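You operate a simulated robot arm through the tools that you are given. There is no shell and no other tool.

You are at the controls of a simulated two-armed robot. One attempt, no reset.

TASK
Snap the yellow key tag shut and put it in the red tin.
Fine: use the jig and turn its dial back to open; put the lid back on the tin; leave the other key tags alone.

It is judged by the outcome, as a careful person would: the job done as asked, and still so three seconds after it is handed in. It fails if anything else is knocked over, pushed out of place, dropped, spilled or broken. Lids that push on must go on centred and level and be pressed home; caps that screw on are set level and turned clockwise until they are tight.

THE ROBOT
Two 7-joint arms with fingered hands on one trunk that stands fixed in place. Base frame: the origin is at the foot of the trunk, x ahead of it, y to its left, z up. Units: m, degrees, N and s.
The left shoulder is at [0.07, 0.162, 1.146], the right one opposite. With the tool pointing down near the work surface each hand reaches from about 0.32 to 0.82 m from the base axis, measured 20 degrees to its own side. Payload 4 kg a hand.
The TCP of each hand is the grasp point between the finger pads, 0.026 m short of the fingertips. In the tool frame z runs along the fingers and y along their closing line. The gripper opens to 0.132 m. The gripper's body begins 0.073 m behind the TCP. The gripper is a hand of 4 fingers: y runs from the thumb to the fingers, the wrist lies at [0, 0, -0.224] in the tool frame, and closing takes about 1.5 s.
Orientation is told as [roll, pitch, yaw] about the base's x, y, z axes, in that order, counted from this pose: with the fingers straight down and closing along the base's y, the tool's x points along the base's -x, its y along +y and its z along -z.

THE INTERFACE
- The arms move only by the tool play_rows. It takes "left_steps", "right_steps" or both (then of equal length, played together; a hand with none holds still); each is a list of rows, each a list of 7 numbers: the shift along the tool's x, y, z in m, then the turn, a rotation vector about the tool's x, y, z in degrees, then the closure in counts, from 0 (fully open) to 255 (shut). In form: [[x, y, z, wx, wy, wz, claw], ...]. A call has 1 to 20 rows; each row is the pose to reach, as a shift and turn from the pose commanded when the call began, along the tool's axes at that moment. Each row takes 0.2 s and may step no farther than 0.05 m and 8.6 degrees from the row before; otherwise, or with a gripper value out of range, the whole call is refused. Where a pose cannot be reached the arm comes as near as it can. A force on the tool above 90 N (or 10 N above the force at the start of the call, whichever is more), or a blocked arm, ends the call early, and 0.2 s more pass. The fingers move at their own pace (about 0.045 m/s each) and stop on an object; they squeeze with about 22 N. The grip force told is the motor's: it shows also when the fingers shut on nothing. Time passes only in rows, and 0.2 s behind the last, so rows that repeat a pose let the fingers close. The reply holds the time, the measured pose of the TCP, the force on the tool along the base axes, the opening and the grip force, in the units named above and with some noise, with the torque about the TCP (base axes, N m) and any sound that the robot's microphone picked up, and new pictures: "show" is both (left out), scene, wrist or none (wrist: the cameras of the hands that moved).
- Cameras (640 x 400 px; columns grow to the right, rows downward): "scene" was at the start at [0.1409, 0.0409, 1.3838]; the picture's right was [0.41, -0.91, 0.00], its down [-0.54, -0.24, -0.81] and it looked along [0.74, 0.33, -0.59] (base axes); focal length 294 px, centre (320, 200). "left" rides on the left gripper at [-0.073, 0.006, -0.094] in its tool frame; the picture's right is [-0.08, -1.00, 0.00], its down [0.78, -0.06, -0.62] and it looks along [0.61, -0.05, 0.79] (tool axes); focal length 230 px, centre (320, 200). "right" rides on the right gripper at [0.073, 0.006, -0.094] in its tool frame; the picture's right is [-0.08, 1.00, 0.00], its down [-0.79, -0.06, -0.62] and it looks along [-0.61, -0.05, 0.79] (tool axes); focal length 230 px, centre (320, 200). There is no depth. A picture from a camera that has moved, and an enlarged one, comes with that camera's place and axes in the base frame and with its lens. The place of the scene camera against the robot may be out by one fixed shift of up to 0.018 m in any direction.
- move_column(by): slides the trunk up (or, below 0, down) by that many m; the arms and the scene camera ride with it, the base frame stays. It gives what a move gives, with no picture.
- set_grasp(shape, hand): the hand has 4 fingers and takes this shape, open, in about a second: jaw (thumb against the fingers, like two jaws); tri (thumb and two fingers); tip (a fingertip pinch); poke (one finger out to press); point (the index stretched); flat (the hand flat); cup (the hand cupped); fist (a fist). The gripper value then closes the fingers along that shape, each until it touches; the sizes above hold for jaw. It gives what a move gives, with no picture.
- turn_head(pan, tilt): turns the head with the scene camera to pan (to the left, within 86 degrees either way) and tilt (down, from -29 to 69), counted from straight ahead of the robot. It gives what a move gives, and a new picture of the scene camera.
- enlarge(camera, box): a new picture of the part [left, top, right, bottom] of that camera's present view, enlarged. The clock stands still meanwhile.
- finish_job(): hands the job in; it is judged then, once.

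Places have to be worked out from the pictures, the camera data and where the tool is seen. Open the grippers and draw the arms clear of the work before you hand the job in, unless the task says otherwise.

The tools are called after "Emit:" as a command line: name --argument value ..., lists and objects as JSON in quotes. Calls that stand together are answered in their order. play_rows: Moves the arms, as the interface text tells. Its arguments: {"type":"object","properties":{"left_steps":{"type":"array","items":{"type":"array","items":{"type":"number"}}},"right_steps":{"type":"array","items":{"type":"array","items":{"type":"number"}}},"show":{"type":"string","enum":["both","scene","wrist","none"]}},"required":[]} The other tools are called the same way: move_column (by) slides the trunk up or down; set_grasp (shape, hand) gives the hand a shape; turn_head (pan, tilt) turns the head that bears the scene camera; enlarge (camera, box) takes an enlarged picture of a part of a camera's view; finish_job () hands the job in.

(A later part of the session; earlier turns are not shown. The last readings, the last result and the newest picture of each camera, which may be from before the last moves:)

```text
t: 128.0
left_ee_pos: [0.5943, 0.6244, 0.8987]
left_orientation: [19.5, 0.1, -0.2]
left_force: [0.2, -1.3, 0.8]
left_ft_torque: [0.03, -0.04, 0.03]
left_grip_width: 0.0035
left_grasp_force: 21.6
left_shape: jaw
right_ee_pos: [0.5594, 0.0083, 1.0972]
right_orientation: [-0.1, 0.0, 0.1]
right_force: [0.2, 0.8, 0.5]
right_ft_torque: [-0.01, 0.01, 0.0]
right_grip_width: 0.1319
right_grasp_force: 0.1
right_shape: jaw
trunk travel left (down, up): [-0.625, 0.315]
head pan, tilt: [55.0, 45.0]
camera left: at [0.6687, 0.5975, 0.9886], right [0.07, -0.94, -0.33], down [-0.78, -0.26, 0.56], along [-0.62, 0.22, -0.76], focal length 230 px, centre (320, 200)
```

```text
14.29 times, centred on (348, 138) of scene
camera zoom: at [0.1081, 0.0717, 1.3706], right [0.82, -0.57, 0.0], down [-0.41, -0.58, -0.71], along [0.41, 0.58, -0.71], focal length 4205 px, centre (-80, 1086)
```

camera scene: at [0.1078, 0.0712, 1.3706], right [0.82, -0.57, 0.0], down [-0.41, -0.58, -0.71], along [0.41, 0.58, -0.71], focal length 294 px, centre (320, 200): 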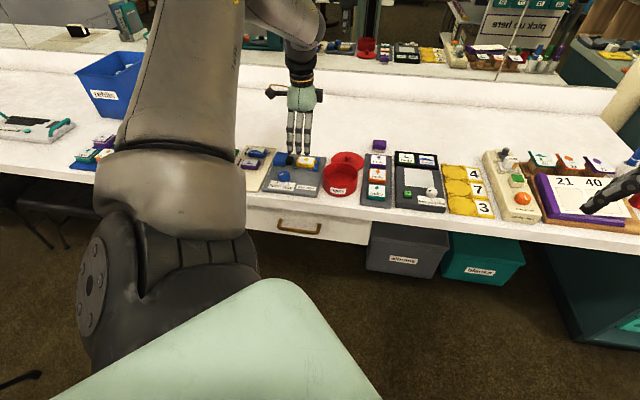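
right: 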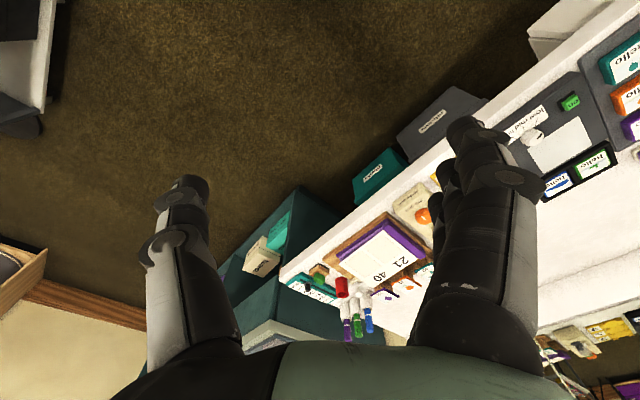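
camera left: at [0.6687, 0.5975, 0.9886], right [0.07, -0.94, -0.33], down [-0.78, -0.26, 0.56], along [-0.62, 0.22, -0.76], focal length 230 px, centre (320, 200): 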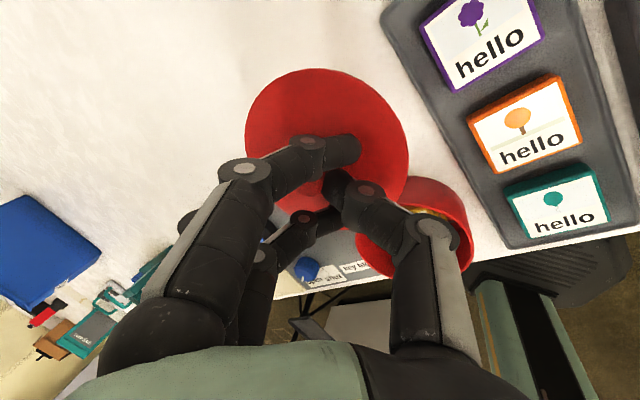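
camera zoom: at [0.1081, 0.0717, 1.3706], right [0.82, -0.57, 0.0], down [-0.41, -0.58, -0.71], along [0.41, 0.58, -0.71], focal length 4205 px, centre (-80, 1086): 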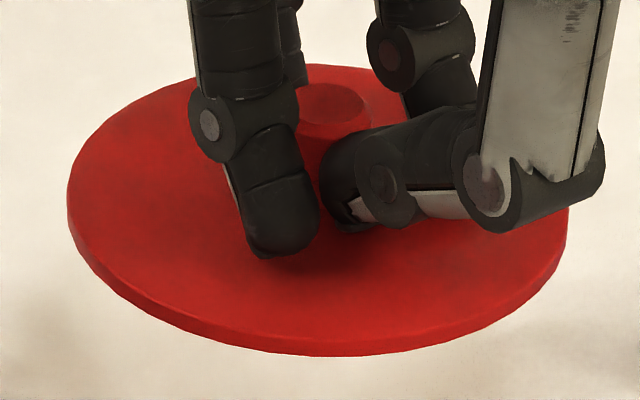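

The lid is level within about 2° and its centre lies on the tool axis, about 30 mm below the TCP (offset +3.5 mm x, +10 mm y in base). I'll carry it over the tin's centre (0.511, 0.5565).

Emit:
play_rows --left_steps '[[0.02, -0.016, -0.009, 0, 0, 0, 255], [0.04, -0.032, -0.016, 0.3, -0.4, 0, 255], [0.06, -0.048, -0.023, 0.7, -0.8, 0, 255], [0.0868, -0.0714, -0.0317, 0.7, -1, 0, 255], [0.0868, -0.0714, -0.0317, 0.7, -1, 0, 255]]' --show "wrist"

Emit:
enlarge --camera "scene" --box '[308, 136, 372, 200]'

```text
t: 129.2
left_ee_pos: [0.5081, 0.5485, 0.9007]
left_orientation: [18.8, -0.8, -0.5]
left_force: [0.3, 0.0, -0.3]
left_ft_torque: [0.0, -0.04, -0.02]
left_grip_width: 0.0035
left_grasp_force: 22.1
left_shape: jaw
right_ee_pos: [0.5594, 0.0074, 1.0973]
right_orientation: [-0.1, 0.1, 0.0]
right_force: [-0.4, 0.2, -0.5]
right_ft_torque: [-0.01, 0.02, 0.03]
right_grip_width: 0.1319
right_grasp_force: 0.0
right_shape: jaw
trunk travel left (down, up): [-0.625, 0.315]
head pan, tilt: [55.0, 45.0]
camera left: at [0.5806, 0.5215, 0.9921], right [0.07, -0.94, -0.32], down [-0.79, -0.25, 0.55], along [-0.6, 0.21, -0.77], focal length 230 px, centre (320, 200)
```

left: 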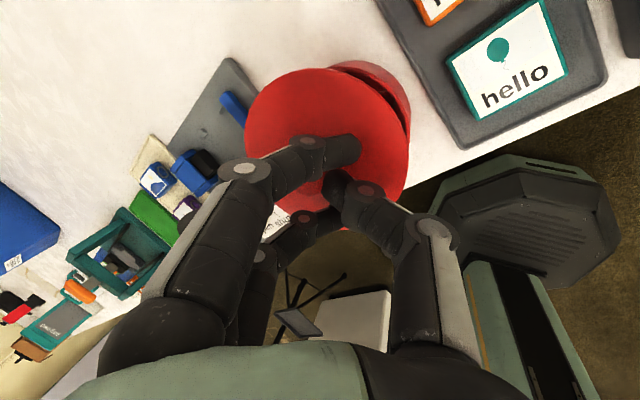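

```text
6.25 times, centred on (340, 168) of scene
camera zoom: at [0.1088, 0.072, 1.3705], right [0.82, -0.57, 0.0], down [-0.41, -0.58, -0.71], along [0.4, 0.58, -0.71], focal length 1840 px, centre (195, 400)
```

zoom: 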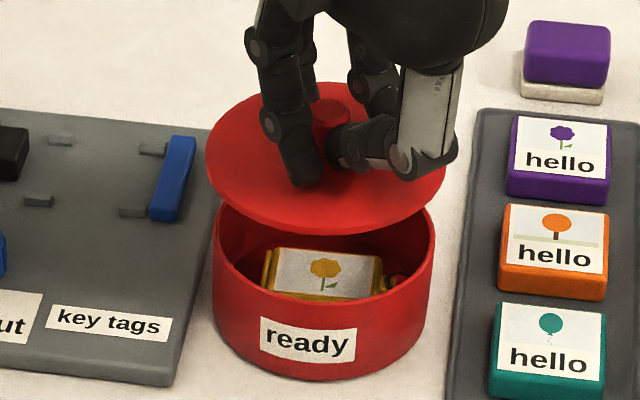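

The lid hovers over the tin but looks tilted to the right. I'll zoom in to measure its tilt and offset.

Emit:
enlarge --camera "scene" --box '[316, 144, 364, 178]'

Emit:
enlarge --camera "left" --box '[220, 40, 440, 250]'

```text
11.76 times, centred on (340, 161) of scene
camera zoom: at [0.1088, 0.072, 1.3705], right [0.82, -0.57, 0.0], down [-0.41, -0.58, -0.71], along [0.4, 0.58, -0.71], focal length 3463 px, centre (85, 659)
```

zoom: 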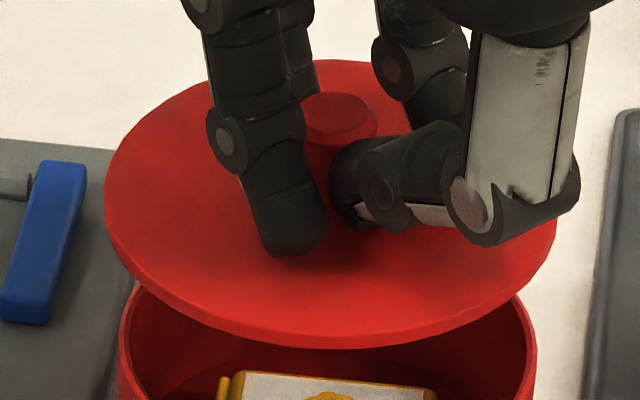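

```text
1.90 times, centred on (330, 145) of left
camera zoom: at [0.5806, 0.5215, 0.9921], right [0.07, -0.94, -0.32], down [-0.79, -0.25, 0.55], along [-0.6, 0.21, -0.77], focal length 438 px, centre (301, 305)
```

zoom: 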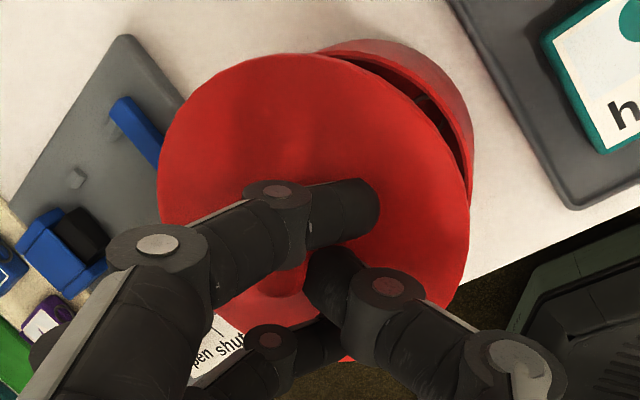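

The lid has swung to about 6° low on the +x side and 3° high on the +y side; its centre is within about 3 mm of the tin's. I'll rotate the hand to level it.

Emit:
play_rows --left_steps '[[0, 0, 0, 1, -2, -0.7, 255], [0, 0, 0, 2, -4, -1.4, 255], [0, 0, 0, 2.9, -5.9, -2, 255], [0, 0, 0, 2.9, -5.9, -2, 255]]' --show "wrist"

Emit:
enlarge --camera "scene" --box '[316, 144, 364, 178]'

Emit:
enlarge --camera "left" --box '[220, 40, 440, 250]'

```text
t: 130.2
left_ee_pos: [0.5059, 0.5465, 0.9017]
left_orientation: [15.9, -7.1, -0.3]
left_force: [0.0, 0.1, -0.3]
left_ft_torque: [0.03, 0.01, -0.01]
left_grip_width: 0.0037
left_grasp_force: 21.8
left_shape: jaw
right_ee_pos: [0.5592, 0.0075, 1.0981]
right_orientation: [-0.2, 0.1, 0.0]
right_force: [-0.3, -0.8, 0.8]
right_ft_torque: [-0.02, 0.0, 0.01]
right_grip_width: 0.1321
right_grasp_force: 0.0
right_shape: jaw
trunk travel left (down, up): [-0.625, 0.315]
head pan, tilt: [55.0, 45.0]
camera left: at [0.5691, 0.5258, 1.0025], right [0.11, -0.96, -0.26], down [-0.85, -0.22, 0.47], along [-0.51, 0.17, -0.84], focal length 230 px, centre (320, 200)
```

left: 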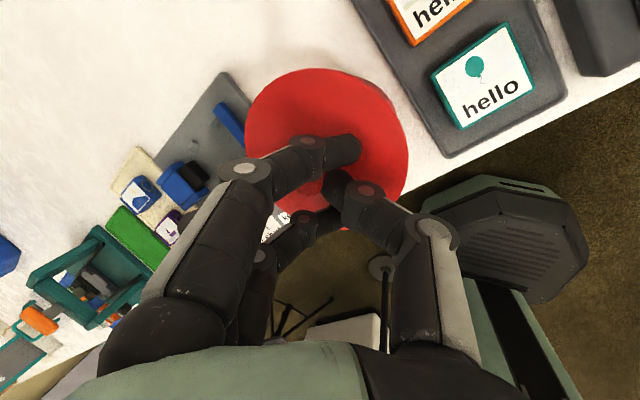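

```text
11.76 times, centred on (340, 161) of scene
camera zoom: at [0.1082, 0.0713, 1.3706], right [0.82, -0.57, 0.0], down [-0.41, -0.58, -0.71], along [0.41, 0.58, -0.71], focal length 3463 px, centre (85, 659)
```

zoom: 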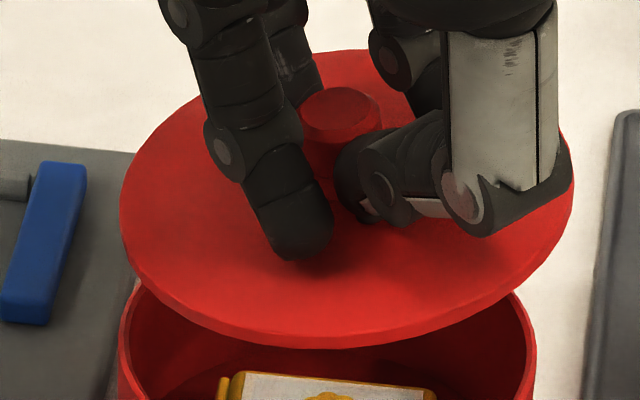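

```text
1.90 times, centred on (330, 145) of left
camera zoom: at [0.5691, 0.5258, 1.0025], right [0.11, -0.96, -0.26], down [-0.85, -0.22, 0.47], along [-0.51, 0.17, -0.84], focal length 438 px, centre (301, 305)
```

zoom: 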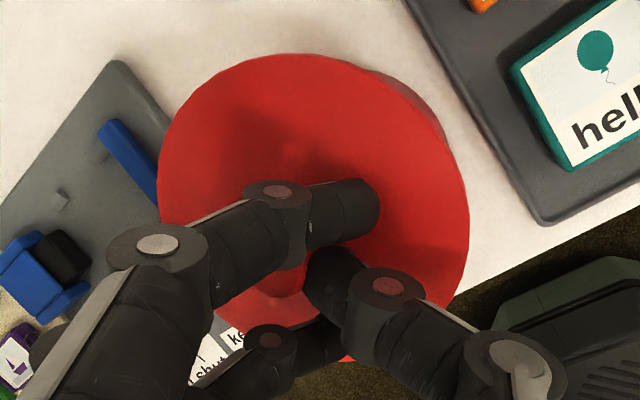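

The lid is now within about 2° of level (+x slightly high) and centred over the tin within 2 mm. I'll take out the last 2° and lower 26 mm to just above the rim.

Emit:
play_rows --left_steps '[[0.0008, -0.0018, 0.0064, 0, 1, 0, 255], [0.0016, -0.0036, 0.0128, 0, 2, 0, 255], [0.0024, -0.0054, 0.019, 0, 2, 0, 255], [0.0032, -0.0071, 0.0248, 0, 2, 0, 255], [0.0032, -0.0071, 0.0248, 0, 2, 0, 255]]' --show "wrist"

Emit:
enlarge --camera "scene" --box '[316, 150, 364, 184]'

Emit:
enlarge --camera "left" --box '[220, 40, 440, 250]'

```text
t: 131.4
left_ee_pos: [0.5059, 0.548, 0.8761]
left_orientation: [15.9, -5.2, 0.1]
left_force: [-0.5, 0.0, 0.4]
left_ft_torque: [0.0, 0.03, 0.0]
left_grip_width: 0.0036
left_grasp_force: 21.9
left_shape: jaw
right_ee_pos: [0.559, 0.0069, 1.097]
right_orientation: [0.0, 0.1, -0.1]
right_force: [-0.1, -0.1, -0.1]
right_ft_torque: [0.0, -0.02, -0.03]
right_grip_width: 0.1318
right_grasp_force: 0.0
right_shape: jaw
trunk travel left (down, up): [-0.625, 0.315]
head pan, tilt: [55.0, 45.0]
camera left: at [0.5715, 0.5266, 0.9744], right [0.11, -0.96, -0.26], down [-0.83, -0.23, 0.5], along [-0.54, 0.17, -0.82], focal length 230 px, centre (320, 200)
```

left: 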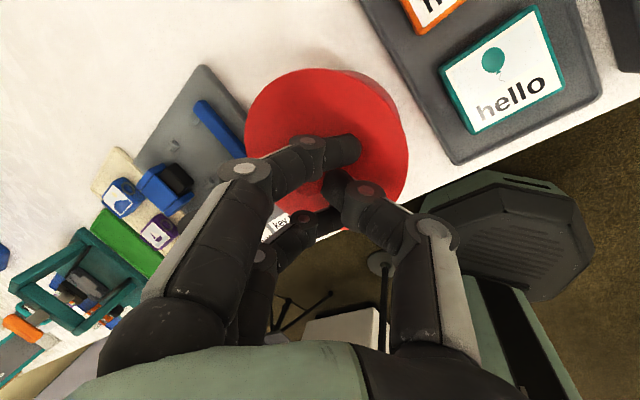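

```text
11.76 times, centred on (340, 167) of scene
camera zoom: at [0.1078, 0.0714, 1.3706], right [0.82, -0.57, 0.0], down [-0.41, -0.58, -0.71], along [0.41, 0.58, -0.71], focal length 3463 px, centre (85, 588)
```

zoom: 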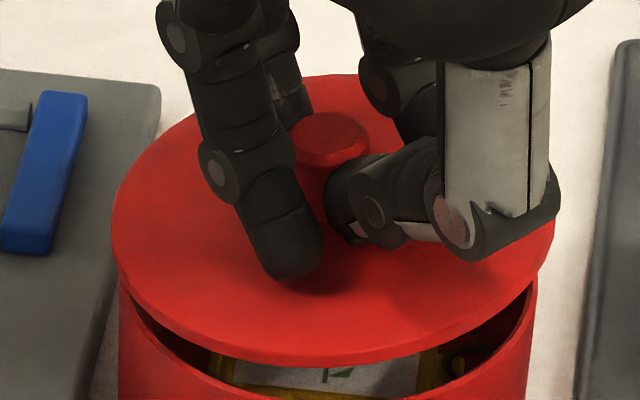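

```text
1.90 times, centred on (330, 145) of left
camera zoom: at [0.5715, 0.5266, 0.9744], right [0.11, -0.96, -0.26], down [-0.83, -0.23, 0.5], along [-0.54, 0.17, -0.82], focal length 438 px, centre (301, 305)
```

zoom: 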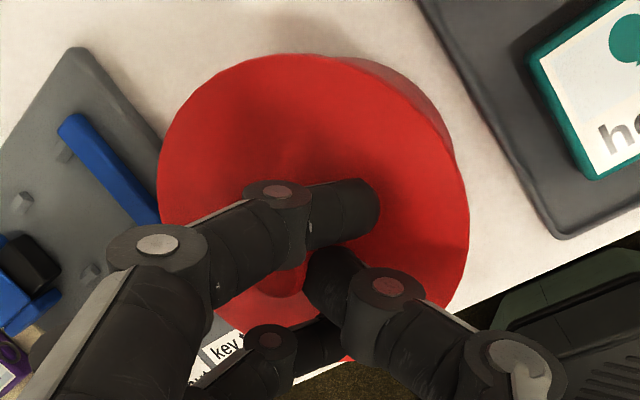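

The lid is within about 1 mm of the tin's centre and 2° of level. I'll trim about 1° and lower in small steps until it touches the rim.

Emit:
play_rows --left_steps '[[0.0003, -0.001, 0.0038, 0.7, -1.2, 0, 255], [0.0007, -0.0021, 0.0077, 0.7, -1.2, 0, 255], [0.001, -0.0031, 0.0105, 0.7, -1.2, 0, 255], [0.0011, -0.0035, 0.0124, 0.7, -1.2, 0, 255], [0.0011, -0.0035, 0.0124, 0.7, -1.2, 0, 255]]' --show "wrist"

Emit:
enlarge --camera "scene" --box '[316, 152, 364, 186]'

```text
t: 132.6
left_ee_pos: [0.5066, 0.547, 0.8646]
left_orientation: [15.3, -6.2, 0.0]
left_force: [0.2, -0.4, 1.6]
left_ft_torque: [0.09, 0.04, -0.03]
left_grip_width: 0.0035
left_grasp_force: 22.0
left_shape: jaw
right_ee_pos: [0.5593, 0.0058, 1.0986]
right_orientation: [-0.1, 0.0, -0.1]
right_force: [-0.1, 0.5, 0.4]
right_ft_torque: [0.01, 0.03, -0.01]
right_grip_width: 0.1322
right_grasp_force: 0.0
right_shape: jaw
trunk travel left (down, up): [-0.625, 0.315]
head pan, tilt: [55.0, 45.0]
camera left: at [0.5705, 0.5268, 0.9635], right [0.1, -0.96, -0.25], down [-0.84, -0.22, 0.49], along [-0.53, 0.16, -0.84], focal length 230 px, centre (320, 200)
```

left: 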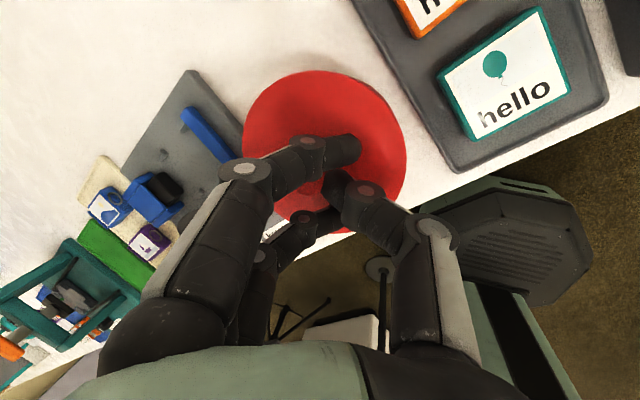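

```text
11.76 times, centred on (340, 169) of scene
camera zoom: at [0.1079, 0.0711, 1.3706], right [0.82, -0.57, 0.0], down [-0.41, -0.58, -0.71], along [0.41, 0.58, -0.71], focal length 3463 px, centre (85, 565)
```

zoom: 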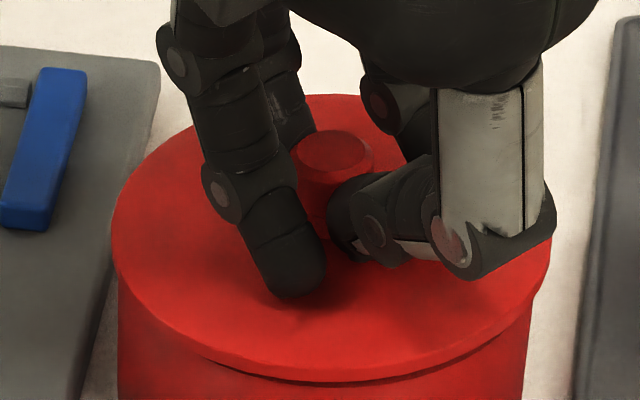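

There is light contact; the lid sits on the rim about 1.5 mm to the right of centre. I'll nudge it left by that much and press down about 6 mm, listening for the snap.

Emit:
play_rows --left_steps '[[0.0012, 0.0009, 0.0, 0, 0, 0, 255], [0.0014, 0.0004, 0.002, 0, 0, 0, 255], [0.0016, -0.0002, 0.004, 0, 0, 0, 255], [0.0018, -0.0007, 0.006, 0, 0, 0, 255], [0.0018, -0.0007, 0.006, 0, 0, 0, 255]]' --show "wrist"

Emit:
enlarge --camera "scene" --box '[316, 152, 364, 186]'

```text
t: 133.8
left_ee_pos: [0.5051, 0.5473, 0.8595]
left_orientation: [15.4, -6.6, -0.1]
left_force: [1.6, -0.6, 17.2]
left_ft_torque: [0.14, 0.13, -0.02]
left_grip_width: 0.004
left_grasp_force: 22.5
left_shape: jaw
right_ee_pos: [0.5566, 0.0061, 1.0996]
right_orientation: [0.0, 0.0, 0.0]
right_force: [0.4, 0.9, -0.6]
right_ft_torque: [0.0, -0.03, 0.0]
right_grip_width: 0.1321
right_grasp_force: 0.1
right_shape: jaw
trunk travel left (down, up): [-0.625, 0.315]
head pan, tilt: [55.0, 45.0]
camera left: at [0.5683, 0.5265, 0.96], right [0.1, -0.96, -0.25], down [-0.85, -0.22, 0.49], along [-0.52, 0.16, -0.84], focal length 230 px, centre (320, 200)
```

left: 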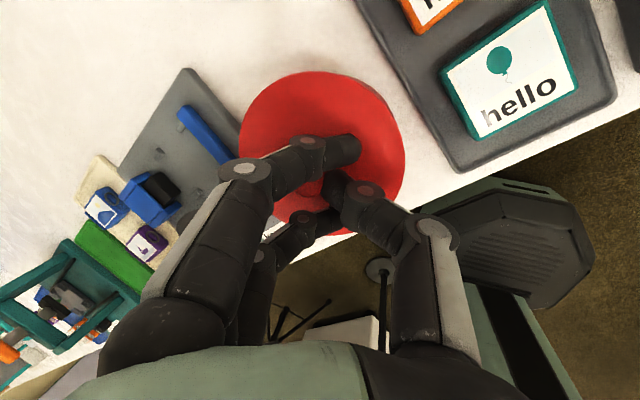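

```text
11.76 times, centred on (340, 169) of scene
camera zoom: at [0.1063, 0.0693, 1.371], right [0.82, -0.57, 0.0], down [-0.4, -0.58, -0.71], along [0.41, 0.58, -0.71], focal length 3463 px, centre (85, 565)
```

zoom: 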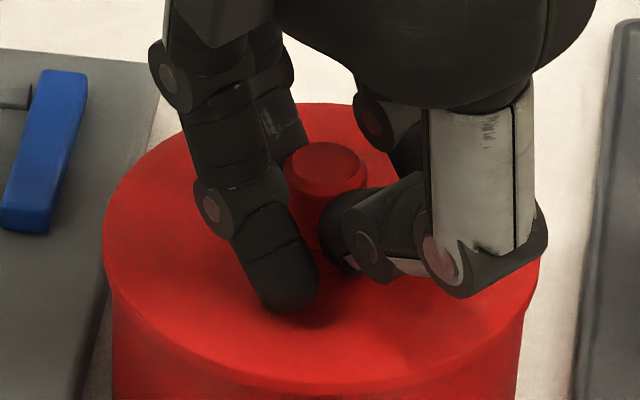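

The lid is seated on the rim with 17 N on it but no snap yet. I'll ease off, open the fingers and rise, then press it home from straight above.

Emit:
play_rows --left_steps '[[-0.0003, 0.0007, -0.0026, 0, 0, 0, 255], [-0.0003, 0.0007, -0.0026, 0, 0, 0, 235], [-0.0003, 0.0007, -0.0026, 0, 0, 0, 215], [-0.0004, 0.001, -0.0036, 0, 0, 0, 195], [-0.0005, 0.0013, -0.0046, 0, 0, 0, 180], [-0.001, 0.0026, -0.0096, 0, 0, 0, 170], [-0.002, 0.0052, -0.019, 0, 0, 0, 160], [-0.004, 0.0105, -0.038, 0, 0, 0, 150], [-0.006, 0.0157, -0.057, 0, 0, 0, 120], [-0.006, 0.0157, -0.057, 0, 0, 0, 100]]' --show "both"

Emit:
enlarge --camera "scene" --box '[308, 150, 372, 205]'

Emit:
enlarge --camera "left" --box '[220, 40, 440, 200]'

```text
t: 136.0
left_ee_pos: [0.5052, 0.5481, 0.9162]
left_orientation: [15.2, -6.3, 0.0]
left_force: [0.5, -0.1, -0.3]
left_ft_torque: [0.01, -0.03, 0.03]
left_grip_width: 0.0798
left_grasp_force: 0.1
left_shape: jaw
right_ee_pos: [0.5596, 0.0074, 1.0969]
right_orientation: [-0.1, 0.2, 0.0]
right_force: [-0.1, 0.6, -0.4]
right_ft_torque: [0.0, -0.01, 0.0]
right_grip_width: 0.1318
right_grasp_force: 0.1
right_shape: jaw
trunk travel left (down, up): [-0.625, 0.315]
head pan, tilt: [55.0, 45.0]
heard: snap
camera scene: at [0.1083, 0.0717, 1.3706], right [0.82, -0.57, 0.0], down [-0.41, -0.58, -0.71], along [0.41, 0.58, -0.71], focal length 294 px, centre (320, 200)
camera left: at [0.5689, 0.5271, 1.0161], right [0.1, -0.96, -0.25], down [-0.84, -0.22, 0.49], along [-0.53, 0.16, -0.83], focal length 230 px, centre (320, 200)
```

scene: 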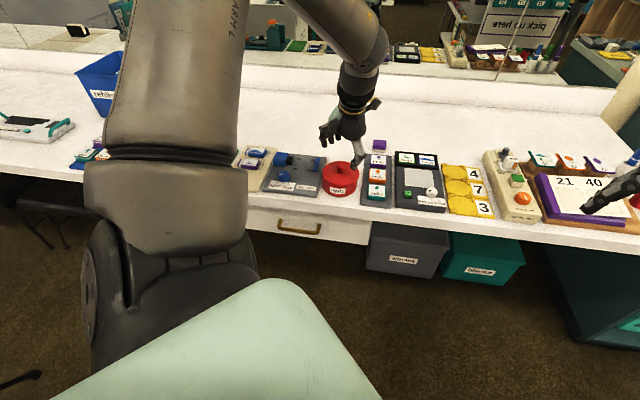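
left: 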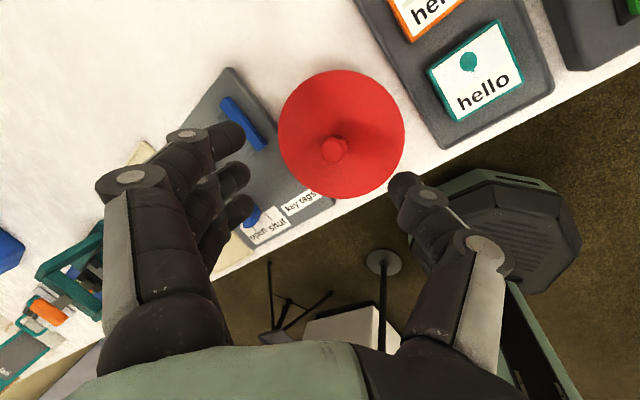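

```text
7.27 times, centred on (340, 178) of scene
camera zoom: at [0.1083, 0.0717, 1.3706], right [0.82, -0.57, 0.0], down [-0.41, -0.58, -0.71], along [0.41, 0.58, -0.71], focal length 2141 px, centre (174, 364)
```

zoom: 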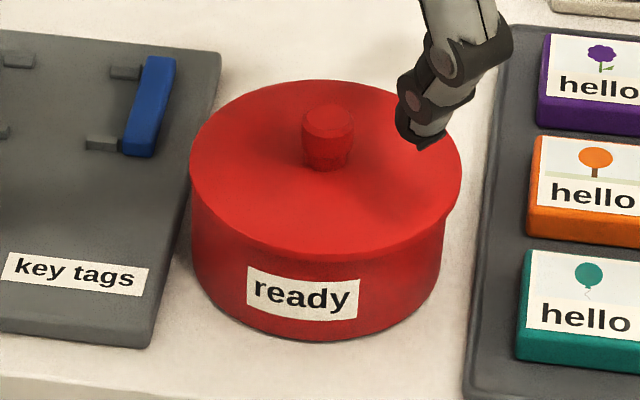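

```text
2.50 times, centred on (330, 120) of left
camera zoom: at [0.5689, 0.5271, 1.0161], right [0.1, -0.96, -0.25], down [-0.84, -0.22, 0.49], along [-0.53, 0.16, -0.83], focal length 575 px, centre (295, 400)
```

zoom: 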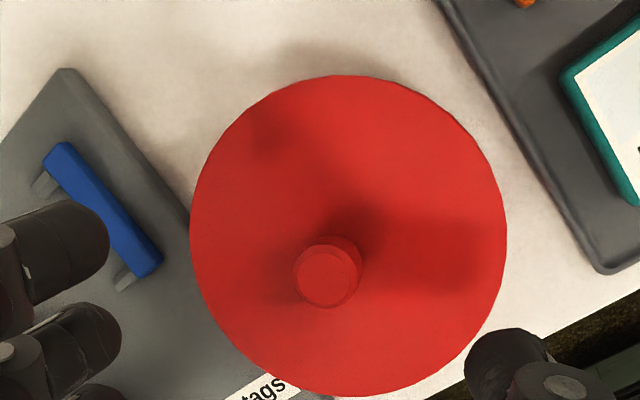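

A snap was heard as I let go. I'll zoom in on both sides of the lid to see whether it is centred and level.

Emit:
enlarge --camera "scene" --box '[320, 158, 362, 190]'

Emit:
enlarge --camera "left" --box '[270, 60, 420, 160]'

```text
12.50 times, centred on (341, 174) of scene
camera zoom: at [0.1083, 0.0717, 1.3706], right [0.82, -0.57, 0.0], down [-0.41, -0.58, -0.71], along [0.41, 0.58, -0.71], focal length 3680 px, centre (58, 525)
```

zoom: 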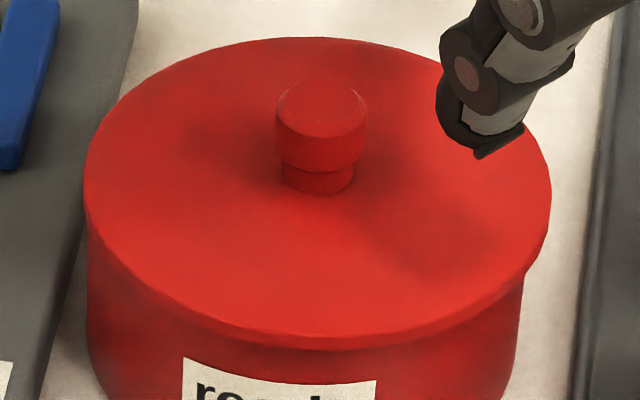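

```text
4.00 times, centred on (345, 110) of left
camera zoom: at [0.5689, 0.5271, 1.0161], right [0.1, -0.96, -0.25], down [-0.84, -0.22, 0.49], along [-0.53, 0.16, -0.83], focal length 920 px, centre (220, 560)
```

zoom: 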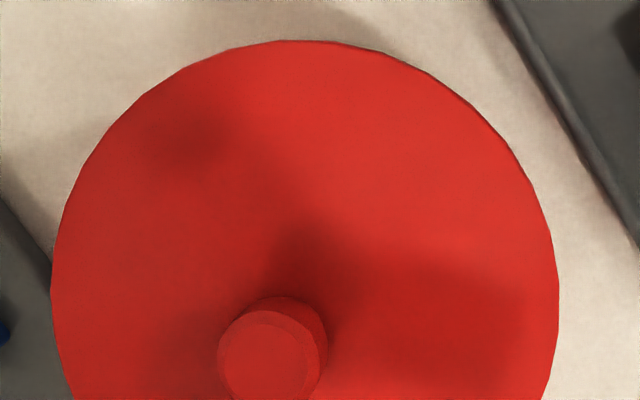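

The lid seems about 2.7 mm to the right of centre relative to the tin and possibly a little high. I'll compare the front edge with the earlier fully seated view at the same zoom.

Emit:
enlarge --camera "scene" --box '[310, 178, 374, 205]'

Emit:
enlarge --camera "scene" --box '[302, 145, 382, 195]'

```text
10.00 times, centred on (342, 192) of scene
camera zoom: at [0.1083, 0.0717, 1.3706], right [0.82, -0.57, 0.0], down [-0.41, -0.58, -0.71], along [0.41, 0.58, -0.71], focal length 2944 px, centre (100, 285)
```

zoom: 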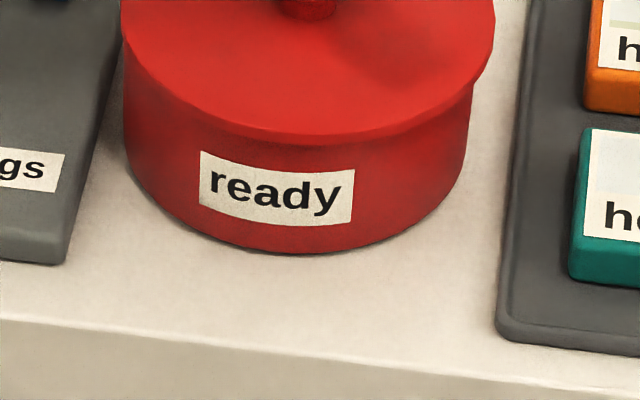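

```text
8.00 times, centred on (342, 170) of scene
camera zoom: at [0.1083, 0.0717, 1.3706], right [0.82, -0.57, 0.0], down [-0.41, -0.58, -0.71], along [0.41, 0.58, -0.71], focal length 2355 px, centre (144, 440)
```

zoom: 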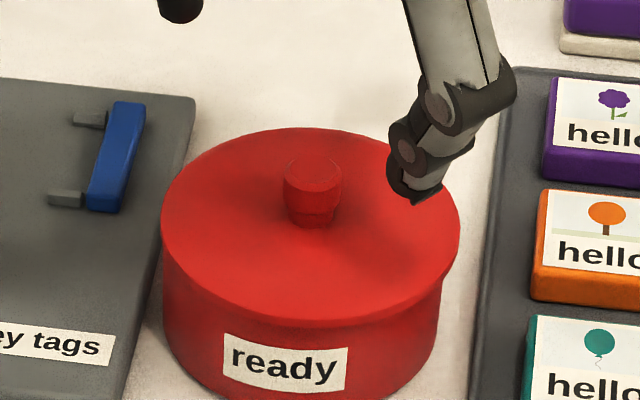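

Heights match the original seated state, but the lid sits about 2.5–3 mm right of centre on the tin. I'll redo it properly: re-grip the knob with the same hand attitude, lift just clear, shift left, and press until it snaps while still holding. First I go down with the fingers at 36 mm.

Emit:
play_rows --left_steps '[[0.002, -0.005, 0.014, 0, 0, 0, 150], [0.003, -0.009, 0.028, 0, 0, 0, 185], [0.0035, -0.0115, 0.0415, 0, 0, 0, 185], [0.0035, -0.0115, 0.0415, 0, 0, 0, 185]]' --show "wrist"

Emit:
enlarge --camera "left" --box '[240, 90, 400, 210]'

```text
t: 137.0
left_ee_pos: [0.5064, 0.5463, 0.8728]
left_orientation: [15.2, -6.3, -0.1]
left_force: [-0.5, -0.3, 0.2]
left_ft_torque: [-0.01, -0.03, -0.02]
left_grip_width: 0.0365
left_grasp_force: 0.1
left_shape: jaw
right_ee_pos: [0.5578, 0.0073, 1.0985]
right_orientation: [-0.1, 0.1, -0.1]
right_force: [1.8, -0.2, 0.9]
right_ft_torque: [0.0, -0.01, 0.02]
right_grip_width: 0.132
right_grasp_force: 0.0
right_shape: jaw
trunk travel left (down, up): [-0.625, 0.315]
head pan, tilt: [55.0, 45.0]
camera left: at [0.5692, 0.5266, 0.9723], right [0.1, -0.96, -0.25], down [-0.84, -0.22, 0.49], along [-0.53, 0.16, -0.83], focal length 230 px, centre (320, 200)
```

left: 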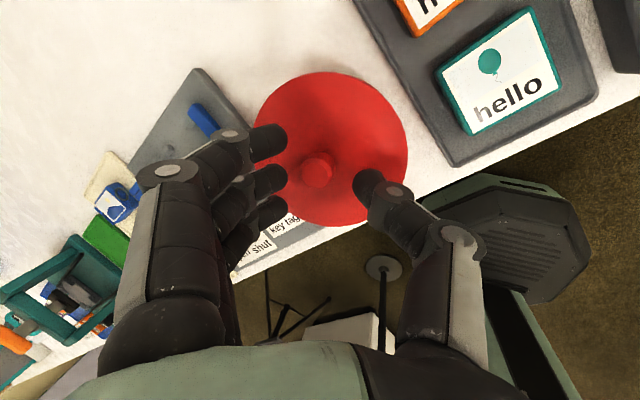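

```text
3.33 times, centred on (320, 150) of left
camera zoom: at [0.5692, 0.5266, 0.9723], right [0.1, -0.96, -0.25], down [-0.84, -0.22, 0.49], along [-0.53, 0.16, -0.83], focal length 767 px, centre (320, 367)
```

zoom: 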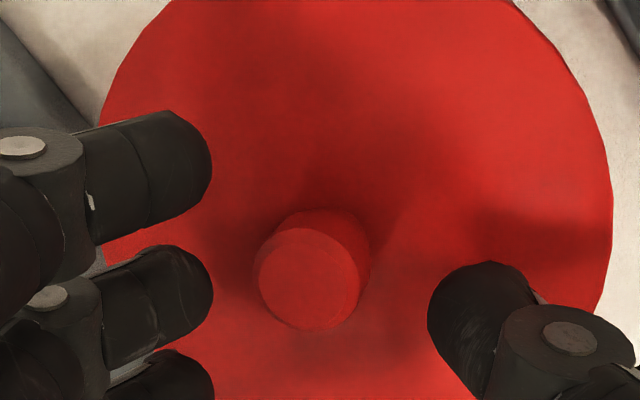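

The knob is centred within 1–2 mm. I'll narrow to 26 mm, ease down 7 mm and close.

Emit:
play_rows --left_steps '[[0, 0.001, 0, 0, 0, 0, 205], [0, 0.001, 0, 0, 0, 0, 205], [0.0004, 0.0, 0.0035, 0, 0, 0, 205], [0.0008, -0.0008, 0.0067, 0, 0, 0, 205], [0.0008, -0.0008, 0.0067, 0, 0, 0, 205], [0.0008, -0.0008, 0.0067, 0, 0, 0, 225], [0.0008, -0.0008, 0.0067, 0, 0, 0, 240], [0.0008, -0.0008, 0.0067, 0, 0, 0, 255], [0.0008, -0.0008, 0.0067, 0, 0, 0, 255], [0.0008, -0.0008, 0.0067, 0, 0, 0, 255]]' --show "wrist"

Emit:
enlarge --camera "left" --box '[240, 90, 400, 210]'

Emit:
enlarge --camera "scene" --box '[310, 160, 374, 200]'

```text
t: 139.2
left_ee_pos: [0.5063, 0.5484, 0.8678]
left_orientation: [15.2, -6.3, 0.0]
left_force: [0.0, 0.5, 1.2]
left_ft_torque: [0.06, -0.01, 0.01]
left_grip_width: 0.0015
left_grasp_force: 21.8
left_shape: jaw
right_ee_pos: [0.5588, 0.0068, 1.0983]
right_orientation: [-0.1, -0.1, 0.0]
right_force: [1.0, -0.5, 0.0]
right_ft_torque: [-0.01, 0.04, -0.01]
right_grip_width: 0.1319
right_grasp_force: 0.1
right_shape: jaw
trunk travel left (down, up): [-0.625, 0.315]
head pan, tilt: [55.0, 45.0]
heard: snap
camera left: at [0.5689, 0.5284, 0.967], right [0.1, -0.96, -0.25], down [-0.84, -0.22, 0.49], along [-0.53, 0.16, -0.84], focal length 230 px, centre (320, 200)
```

left: 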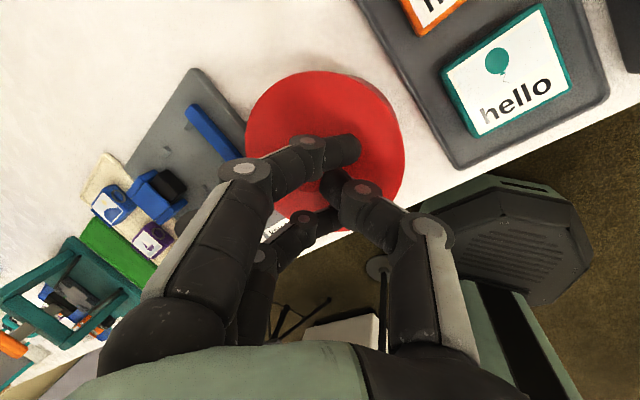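

```text
3.33 times, centred on (320, 150) of left
camera zoom: at [0.5689, 0.5284, 0.967], right [0.1, -0.96, -0.25], down [-0.84, -0.22, 0.49], along [-0.53, 0.16, -0.84], focal length 767 px, centre (320, 367)
```

zoom: 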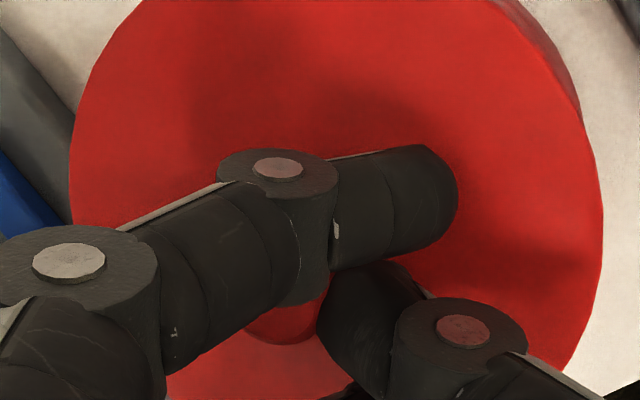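

```text
10.00 times, centred on (342, 180) of scene
camera zoom: at [0.1078, 0.0712, 1.3707], right [0.82, -0.57, 0.0], down [-0.41, -0.58, -0.71], along [0.41, 0.58, -0.71], focal length 2944 px, centre (100, 400)
```

zoom: 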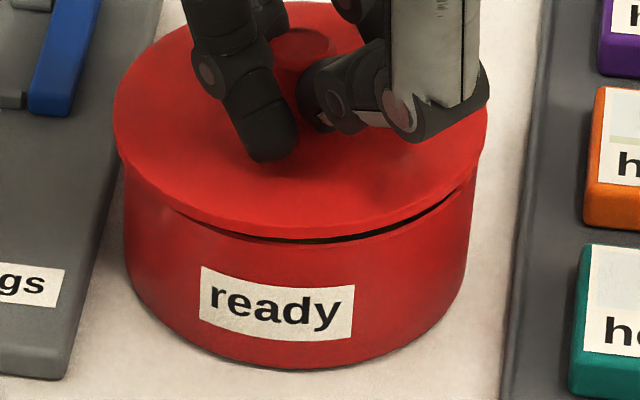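

Closing popped it loose and drew it to centre: the overhangs now match the original. I'll press straight down about 12 mm in steps and listen for the snap.

Emit:
play_rows --left_steps '[[0.0004, -0.001, 0.0038, 0, 0, 0, 255], [0.0008, -0.0018, 0.0067, 0, 0, 0, 255], [0.0011, -0.0026, 0.0096, 0, 0, 0, 255], [0.0013, -0.0031, 0.0115, 0, 0, 0, 255], [0.0013, -0.0031, 0.0115, 0, 0, 0, 255]]' --show "wrist"

Emit:
enlarge --camera "scene" --box '[310, 160, 374, 200]'

```text
t: 140.4
left_ee_pos: [0.5068, 0.5467, 0.8592]
left_orientation: [15.5, -6.7, -0.2]
left_force: [2.9, -2.1, 30.8]
left_ft_torque: [0.16, 0.27, -0.02]
left_grip_width: 0.0029
left_grasp_force: 22.2
left_shape: jaw
right_ee_pos: [0.556, 0.0046, 1.0997]
right_orientation: [0.1, -0.2, 0.0]
right_force: [0.0, -1.0, 0.0]
right_ft_torque: [-0.01, -0.01, -0.01]
right_grip_width: 0.1317
right_grasp_force: 0.0
right_shape: jaw
trunk travel left (down, up): [-0.625, 0.315]
head pan, tilt: [55.0, 45.0]
camera left: at [0.5686, 0.5262, 0.9598], right [0.11, -0.96, -0.26], down [-0.85, -0.22, 0.48], along [-0.52, 0.17, -0.84], focal length 230 px, centre (320, 200)
```

left: 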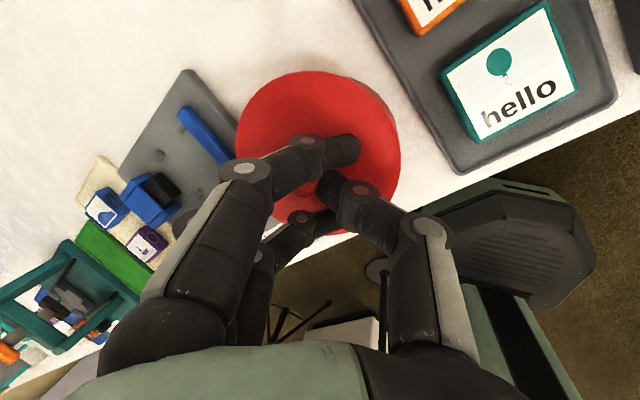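

```text
10.00 times, centred on (342, 180) of scene
camera zoom: at [0.1052, 0.0673, 1.3713], right [0.82, -0.57, 0.0], down [-0.4, -0.58, -0.71], along [0.41, 0.58, -0.7], focal length 2944 px, centre (100, 400)
```

zoom: 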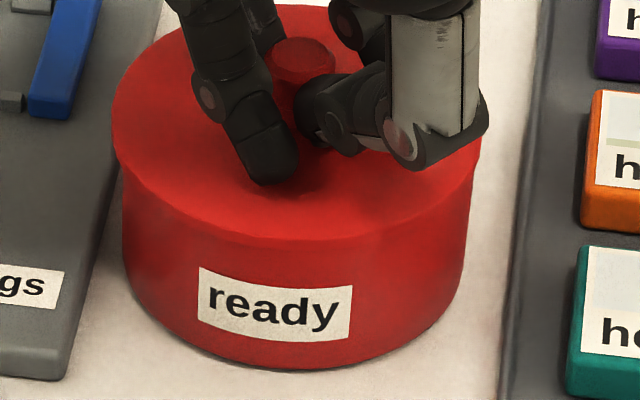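

The lid now looks centred and closed all round, with 31 N on it but no snap yet. I'll press 4 mm further.

Emit:
play_rows --left_steps '[[0.0002, -0.0005, 0.002, 0, 0, 0, 255], [0.0004, -0.001, 0.004, 0, 0, 0, 255], [0.0004, -0.001, 0.004, 0, 0, 0, 255]]' --show "none"

Emit:
enlarge --camera "scene" --box '[310, 160, 374, 200]'

```text
t: 141.2
left_ee_pos: [0.5069, 0.546, 0.8585]
left_orientation: [15.6, -6.8, -0.2]
left_force: [2.4, -0.5, 48.2]
left_ft_torque: [0.13, 0.58, -0.17]
left_grip_width: 0.0045
left_grasp_force: 21.6
left_shape: jaw
right_ee_pos: [0.5556, 0.0035, 1.0999]
right_orientation: [0.2, -0.2, 0.0]
right_force: [-0.2, -0.1, -0.1]
right_ft_torque: [-0.01, 0.02, 0.0]
right_grip_width: 0.132
right_grasp_force: 0.1
right_shape: jaw
trunk travel left (down, up): [-0.625, 0.315]
head pan, tilt: [55.0, 45.0]
```

```text
10.00 times, centred on (342, 180) of scene
camera zoom: at [0.1035, 0.0657, 1.3715], right [0.82, -0.57, 0.0], down [-0.4, -0.58, -0.71], along [0.41, 0.58, -0.7], focal length 2944 px, centre (100, 400)
```

zoom: 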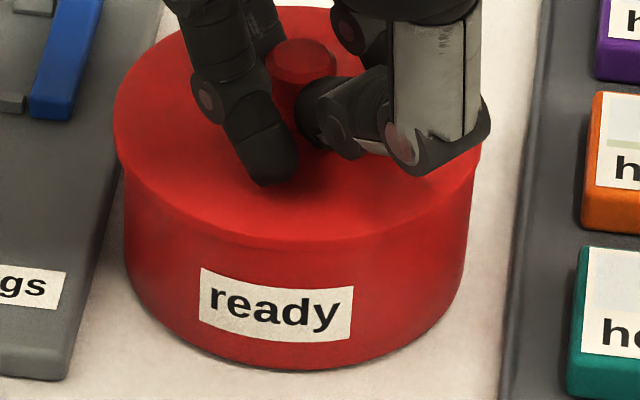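

The lid is hard down at 48 N. I'll unload, then open in small steps while rising slightly so the thumb doesn't drag the lid, and afterwards press it home from above with a closed hand.

Emit:
play_rows --left_steps '[[-0.0004, 0.001, -0.0038, 0, 0, 0, 255], [-0.0008, 0.0019, -0.007, 0, 0, 0, 255], [-0.0008, 0.002, -0.0074, 0, 0, 0, 245], [-0.0008, 0.0021, -0.0078, 0, 0, 0, 235], [-0.0009, 0.0023, -0.0084, 0, 0, 0, 225], [-0.001, 0.0025, -0.0092, 0, 0, 0, 215], [-0.0012, 0.0028, -0.0104, 0, 0, 0, 205], [-0.0014, 0.0034, -0.0125, 0, 0, 0, 195], [-0.0018, 0.0044, -0.016, 0, 0, 0, 185], [-0.0026, 0.0063, -0.023, 0, 0, 0, 175], [-0.0049, 0.0117, -0.043, 0, 0, 0, 165], [-0.0066, 0.0157, -0.058, 0, 0, 0, 150], [-0.0066, 0.0157, -0.058, 0, 0, 0, 120]]' --show "wrist"

Emit:
enlarge --camera "scene" --box '[310, 160, 374, 200]'

Emit:
enlarge --camera "scene" --box '[302, 145, 382, 195]'

```text
t: 144.0
left_ee_pos: [0.508, 0.5502, 0.9122]
left_orientation: [15.3, -6.2, 0.0]
left_force: [-1.2, 0.7, -0.7]
left_ft_torque: [-0.02, 0.01, -0.03]
left_grip_width: 0.0693
left_grasp_force: 0.0
left_shape: jaw
right_ee_pos: [0.5591, 0.0075, 1.0969]
right_orientation: [-0.1, 0.1, 0.0]
right_force: [0.9, -0.7, 0.5]
right_ft_torque: [0.02, 0.01, -0.01]
right_grip_width: 0.1317
right_grasp_force: 0.1
right_shape: jaw
trunk travel left (down, up): [-0.625, 0.315]
head pan, tilt: [55.0, 45.0]
heard: snap
camera left: at [0.5705, 0.5294, 1.0116], right [0.1, -0.96, -0.25], down [-0.84, -0.22, 0.49], along [-0.53, 0.16, -0.83], focal length 230 px, centre (320, 200)
```

left: 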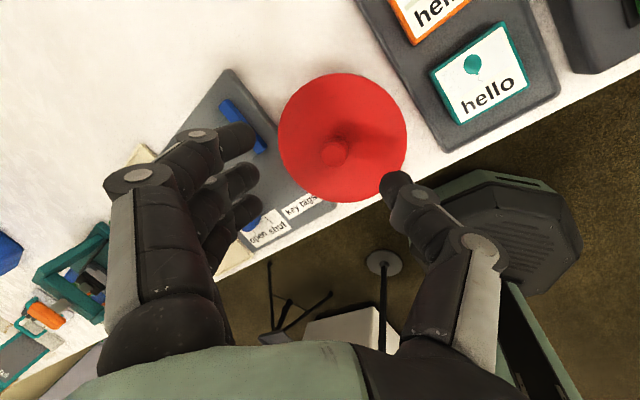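

```text
10.00 times, centred on (342, 180) of scene
camera zoom: at [0.1083, 0.0716, 1.3706], right [0.82, -0.57, 0.0], down [-0.41, -0.58, -0.71], along [0.41, 0.58, -0.71], focal length 2944 px, centre (100, 400)
```

zoom: 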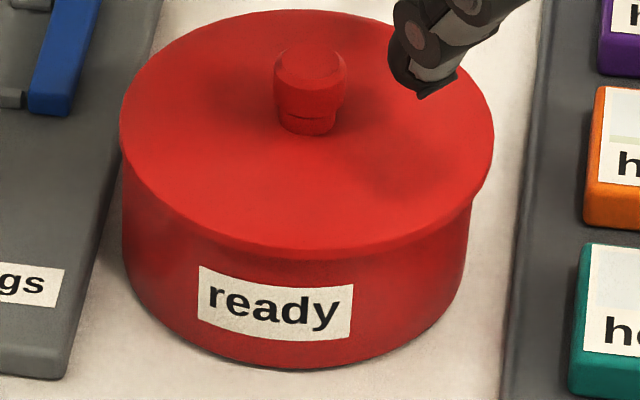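

```text
8.00 times, centred on (342, 170) of scene
camera zoom: at [0.1083, 0.0716, 1.3706], right [0.82, -0.57, 0.0], down [-0.41, -0.58, -0.71], along [0.41, 0.58, -0.71], focal length 2355 px, centre (144, 440)
```

zoom: 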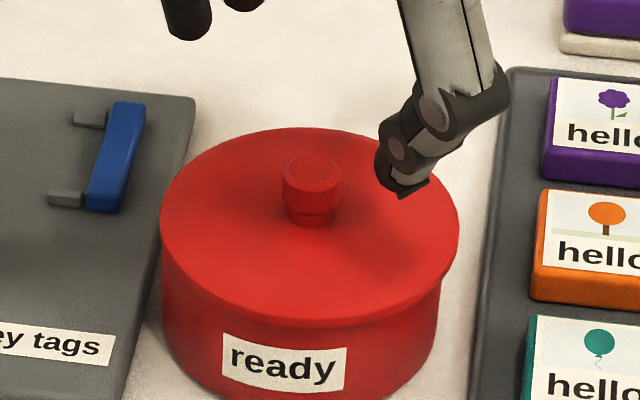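

Another snap on release. I'll zoom on the left and right edges to measure the overhang precisely.

Emit:
enlarge --camera "scene" --box '[312, 166, 336, 190]'

Emit:
enlarge --camera "scene" --box '[340, 166, 364, 190]'

```text
16.00 times, centred on (324, 178) of scene
camera zoom: at [0.1083, 0.0716, 1.3706], right [0.82, -0.57, 0.0], down [-0.41, -0.58, -0.71], along [0.41, 0.58, -0.71], focal length 4710 px, centre (256, 552)
```

zoom: 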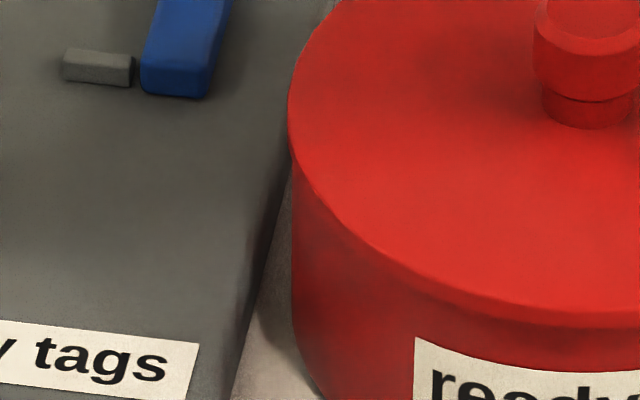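

```text
16.00 times, centred on (352, 178) of scene
camera zoom: at [0.1083, 0.0716, 1.3706], right [0.82, -0.57, 0.0], down [-0.41, -0.58, -0.71], along [0.41, 0.58, -0.71], focal length 4710 px, centre (-192, 552)
```

zoom: 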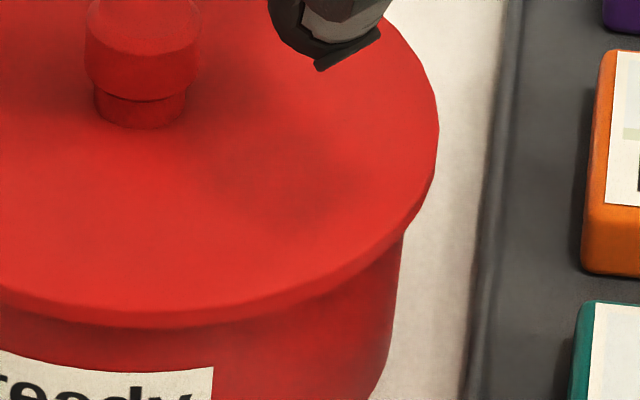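

Allowing for perspective (the lid is nearer the camera than the wall), the real offset is only about 1.5 mm, and the heights match the original seated lid. For assurance I'll press it home from straight above: first untilt the hand and rise over the knob.

Emit:
play_rows --left_steps '[[-0.002, 0.005, -0.015, 5, 2, 0.3, 100], [-0.005, 0.01, -0.028, 10, 4.1, 0.5, 60], [-0.0081, 0.0165, -0.0342, 15.3, 6.2, 0.8, 0], [-0.0081, 0.0165, -0.0342, 15.3, 6.2, 0.8, 0]]' --show "none"

Emit:
set_grasp --shape "fist" --hand "left"

Emit:
play_rows --left_steps '[[0, 0, 0, 0, 0, 0, 0], [0, 0, 0, 0, 0, 0, 0]]' --show "both"

Emit:
enlarge --camera "scene" --box '[290, 90, 390, 200]'

```text
t: 145.0
left_ee_pos: [0.5103, 0.5576, 0.9506]
left_orientation: [-0.2, 0.0, -0.2]
left_force: [0.5, 0.3, 0.5]
left_ft_torque: [0.06, 0.0, -0.01]
left_grip_width: 0.1318
left_grasp_force: 0.1
left_shape: jaw
right_ee_pos: [0.5594, 0.0077, 1.0975]
right_orientation: [0.0, 0.0, 0.0]
right_force: [0.0, 0.4, 0.4]
right_ft_torque: [0.02, 0.04, 0.0]
right_grip_width: 0.1317
right_grasp_force: 0.0
right_shape: jaw
trunk travel left (down, up): [-0.625, 0.315]
head pan, tilt: [55.0, 45.0]
```

```text
t: 145.9
left_ee_pos: [0.509, 0.5576, 0.9511]
left_orientation: [-0.1, -0.2, -0.2]
left_force: [0.6, 0.1, -0.2]
left_ft_torque: [0.02, 0.01, 0.02]
left_grip_width: 0.0
left_grasp_force: 0.0
left_shape: fist
right_ee_pos: [0.5589, 0.0075, 1.0979]
right_orientation: [-0.1, 0.1, 0.0]
right_force: [-0.5, -0.2, 0.5]
right_ft_torque: [0.01, 0.0, -0.02]
right_grip_width: 0.1318
right_grasp_force: 0.1
right_shape: jaw
trunk travel left (down, up): [-0.625, 0.315]
head pan, tilt: [55.0, 45.0]
```

```text
t: 146.5
left_ee_pos: [0.51, 0.5582, 0.951]
left_orientation: [-0.1, -0.2, 0.0]
left_force: [0.7, -0.3, -0.1]
left_ft_torque: [-0.01, 0.02, 0.04]
left_grip_width: 0.0
left_grasp_force: 0.1
left_shape: fist
right_ee_pos: [0.5586, 0.0071, 1.0975]
right_orientation: [-0.2, 0.0, 0.1]
right_force: [0.2, -0.4, -0.1]
right_ft_torque: [-0.03, -0.02, 0.01]
right_grip_width: 0.132
right_grasp_force: 0.0
right_shape: jaw
trunk travel left (down, up): [-0.625, 0.315]
head pan, tilt: [55.0, 45.0]
camera scene: at [0.1079, 0.0714, 1.3706], right [0.82, -0.57, 0.0], down [-0.41, -0.58, -0.71], along [0.41, 0.58, -0.71], focal length 294 px, centre (320, 200)
camera left: at [0.5832, 0.5628, 1.0447], right [0.08, -1.0, 0.0], down [-0.79, -0.06, 0.62], along [-0.61, -0.05, -0.79], focal length 230 px, centre (320, 200)
```

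scene: 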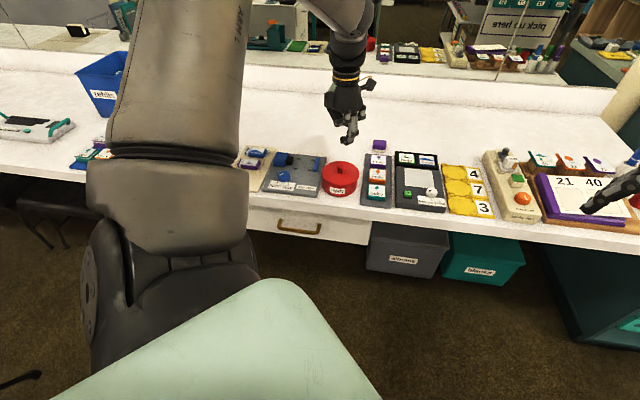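
left: 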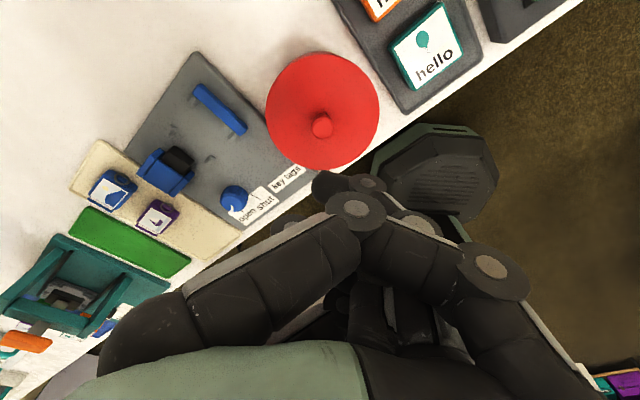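

```text
3.64 times, centred on (340, 145) of scene
camera zoom: at [0.1079, 0.0714, 1.3706], right [0.82, -0.57, 0.0], down [-0.41, -0.58, -0.71], along [0.41, 0.58, -0.71], focal length 1070 px, centre (247, 400)
```

zoom: 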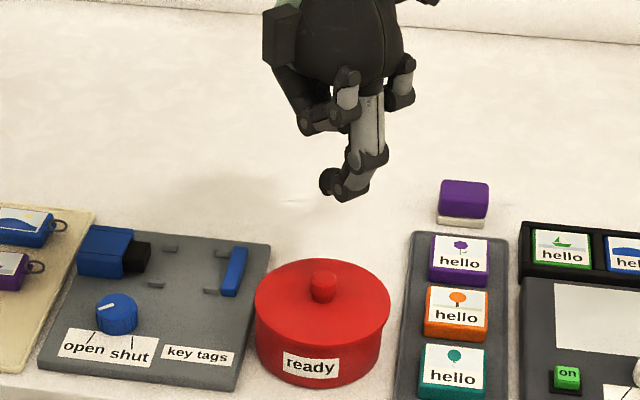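

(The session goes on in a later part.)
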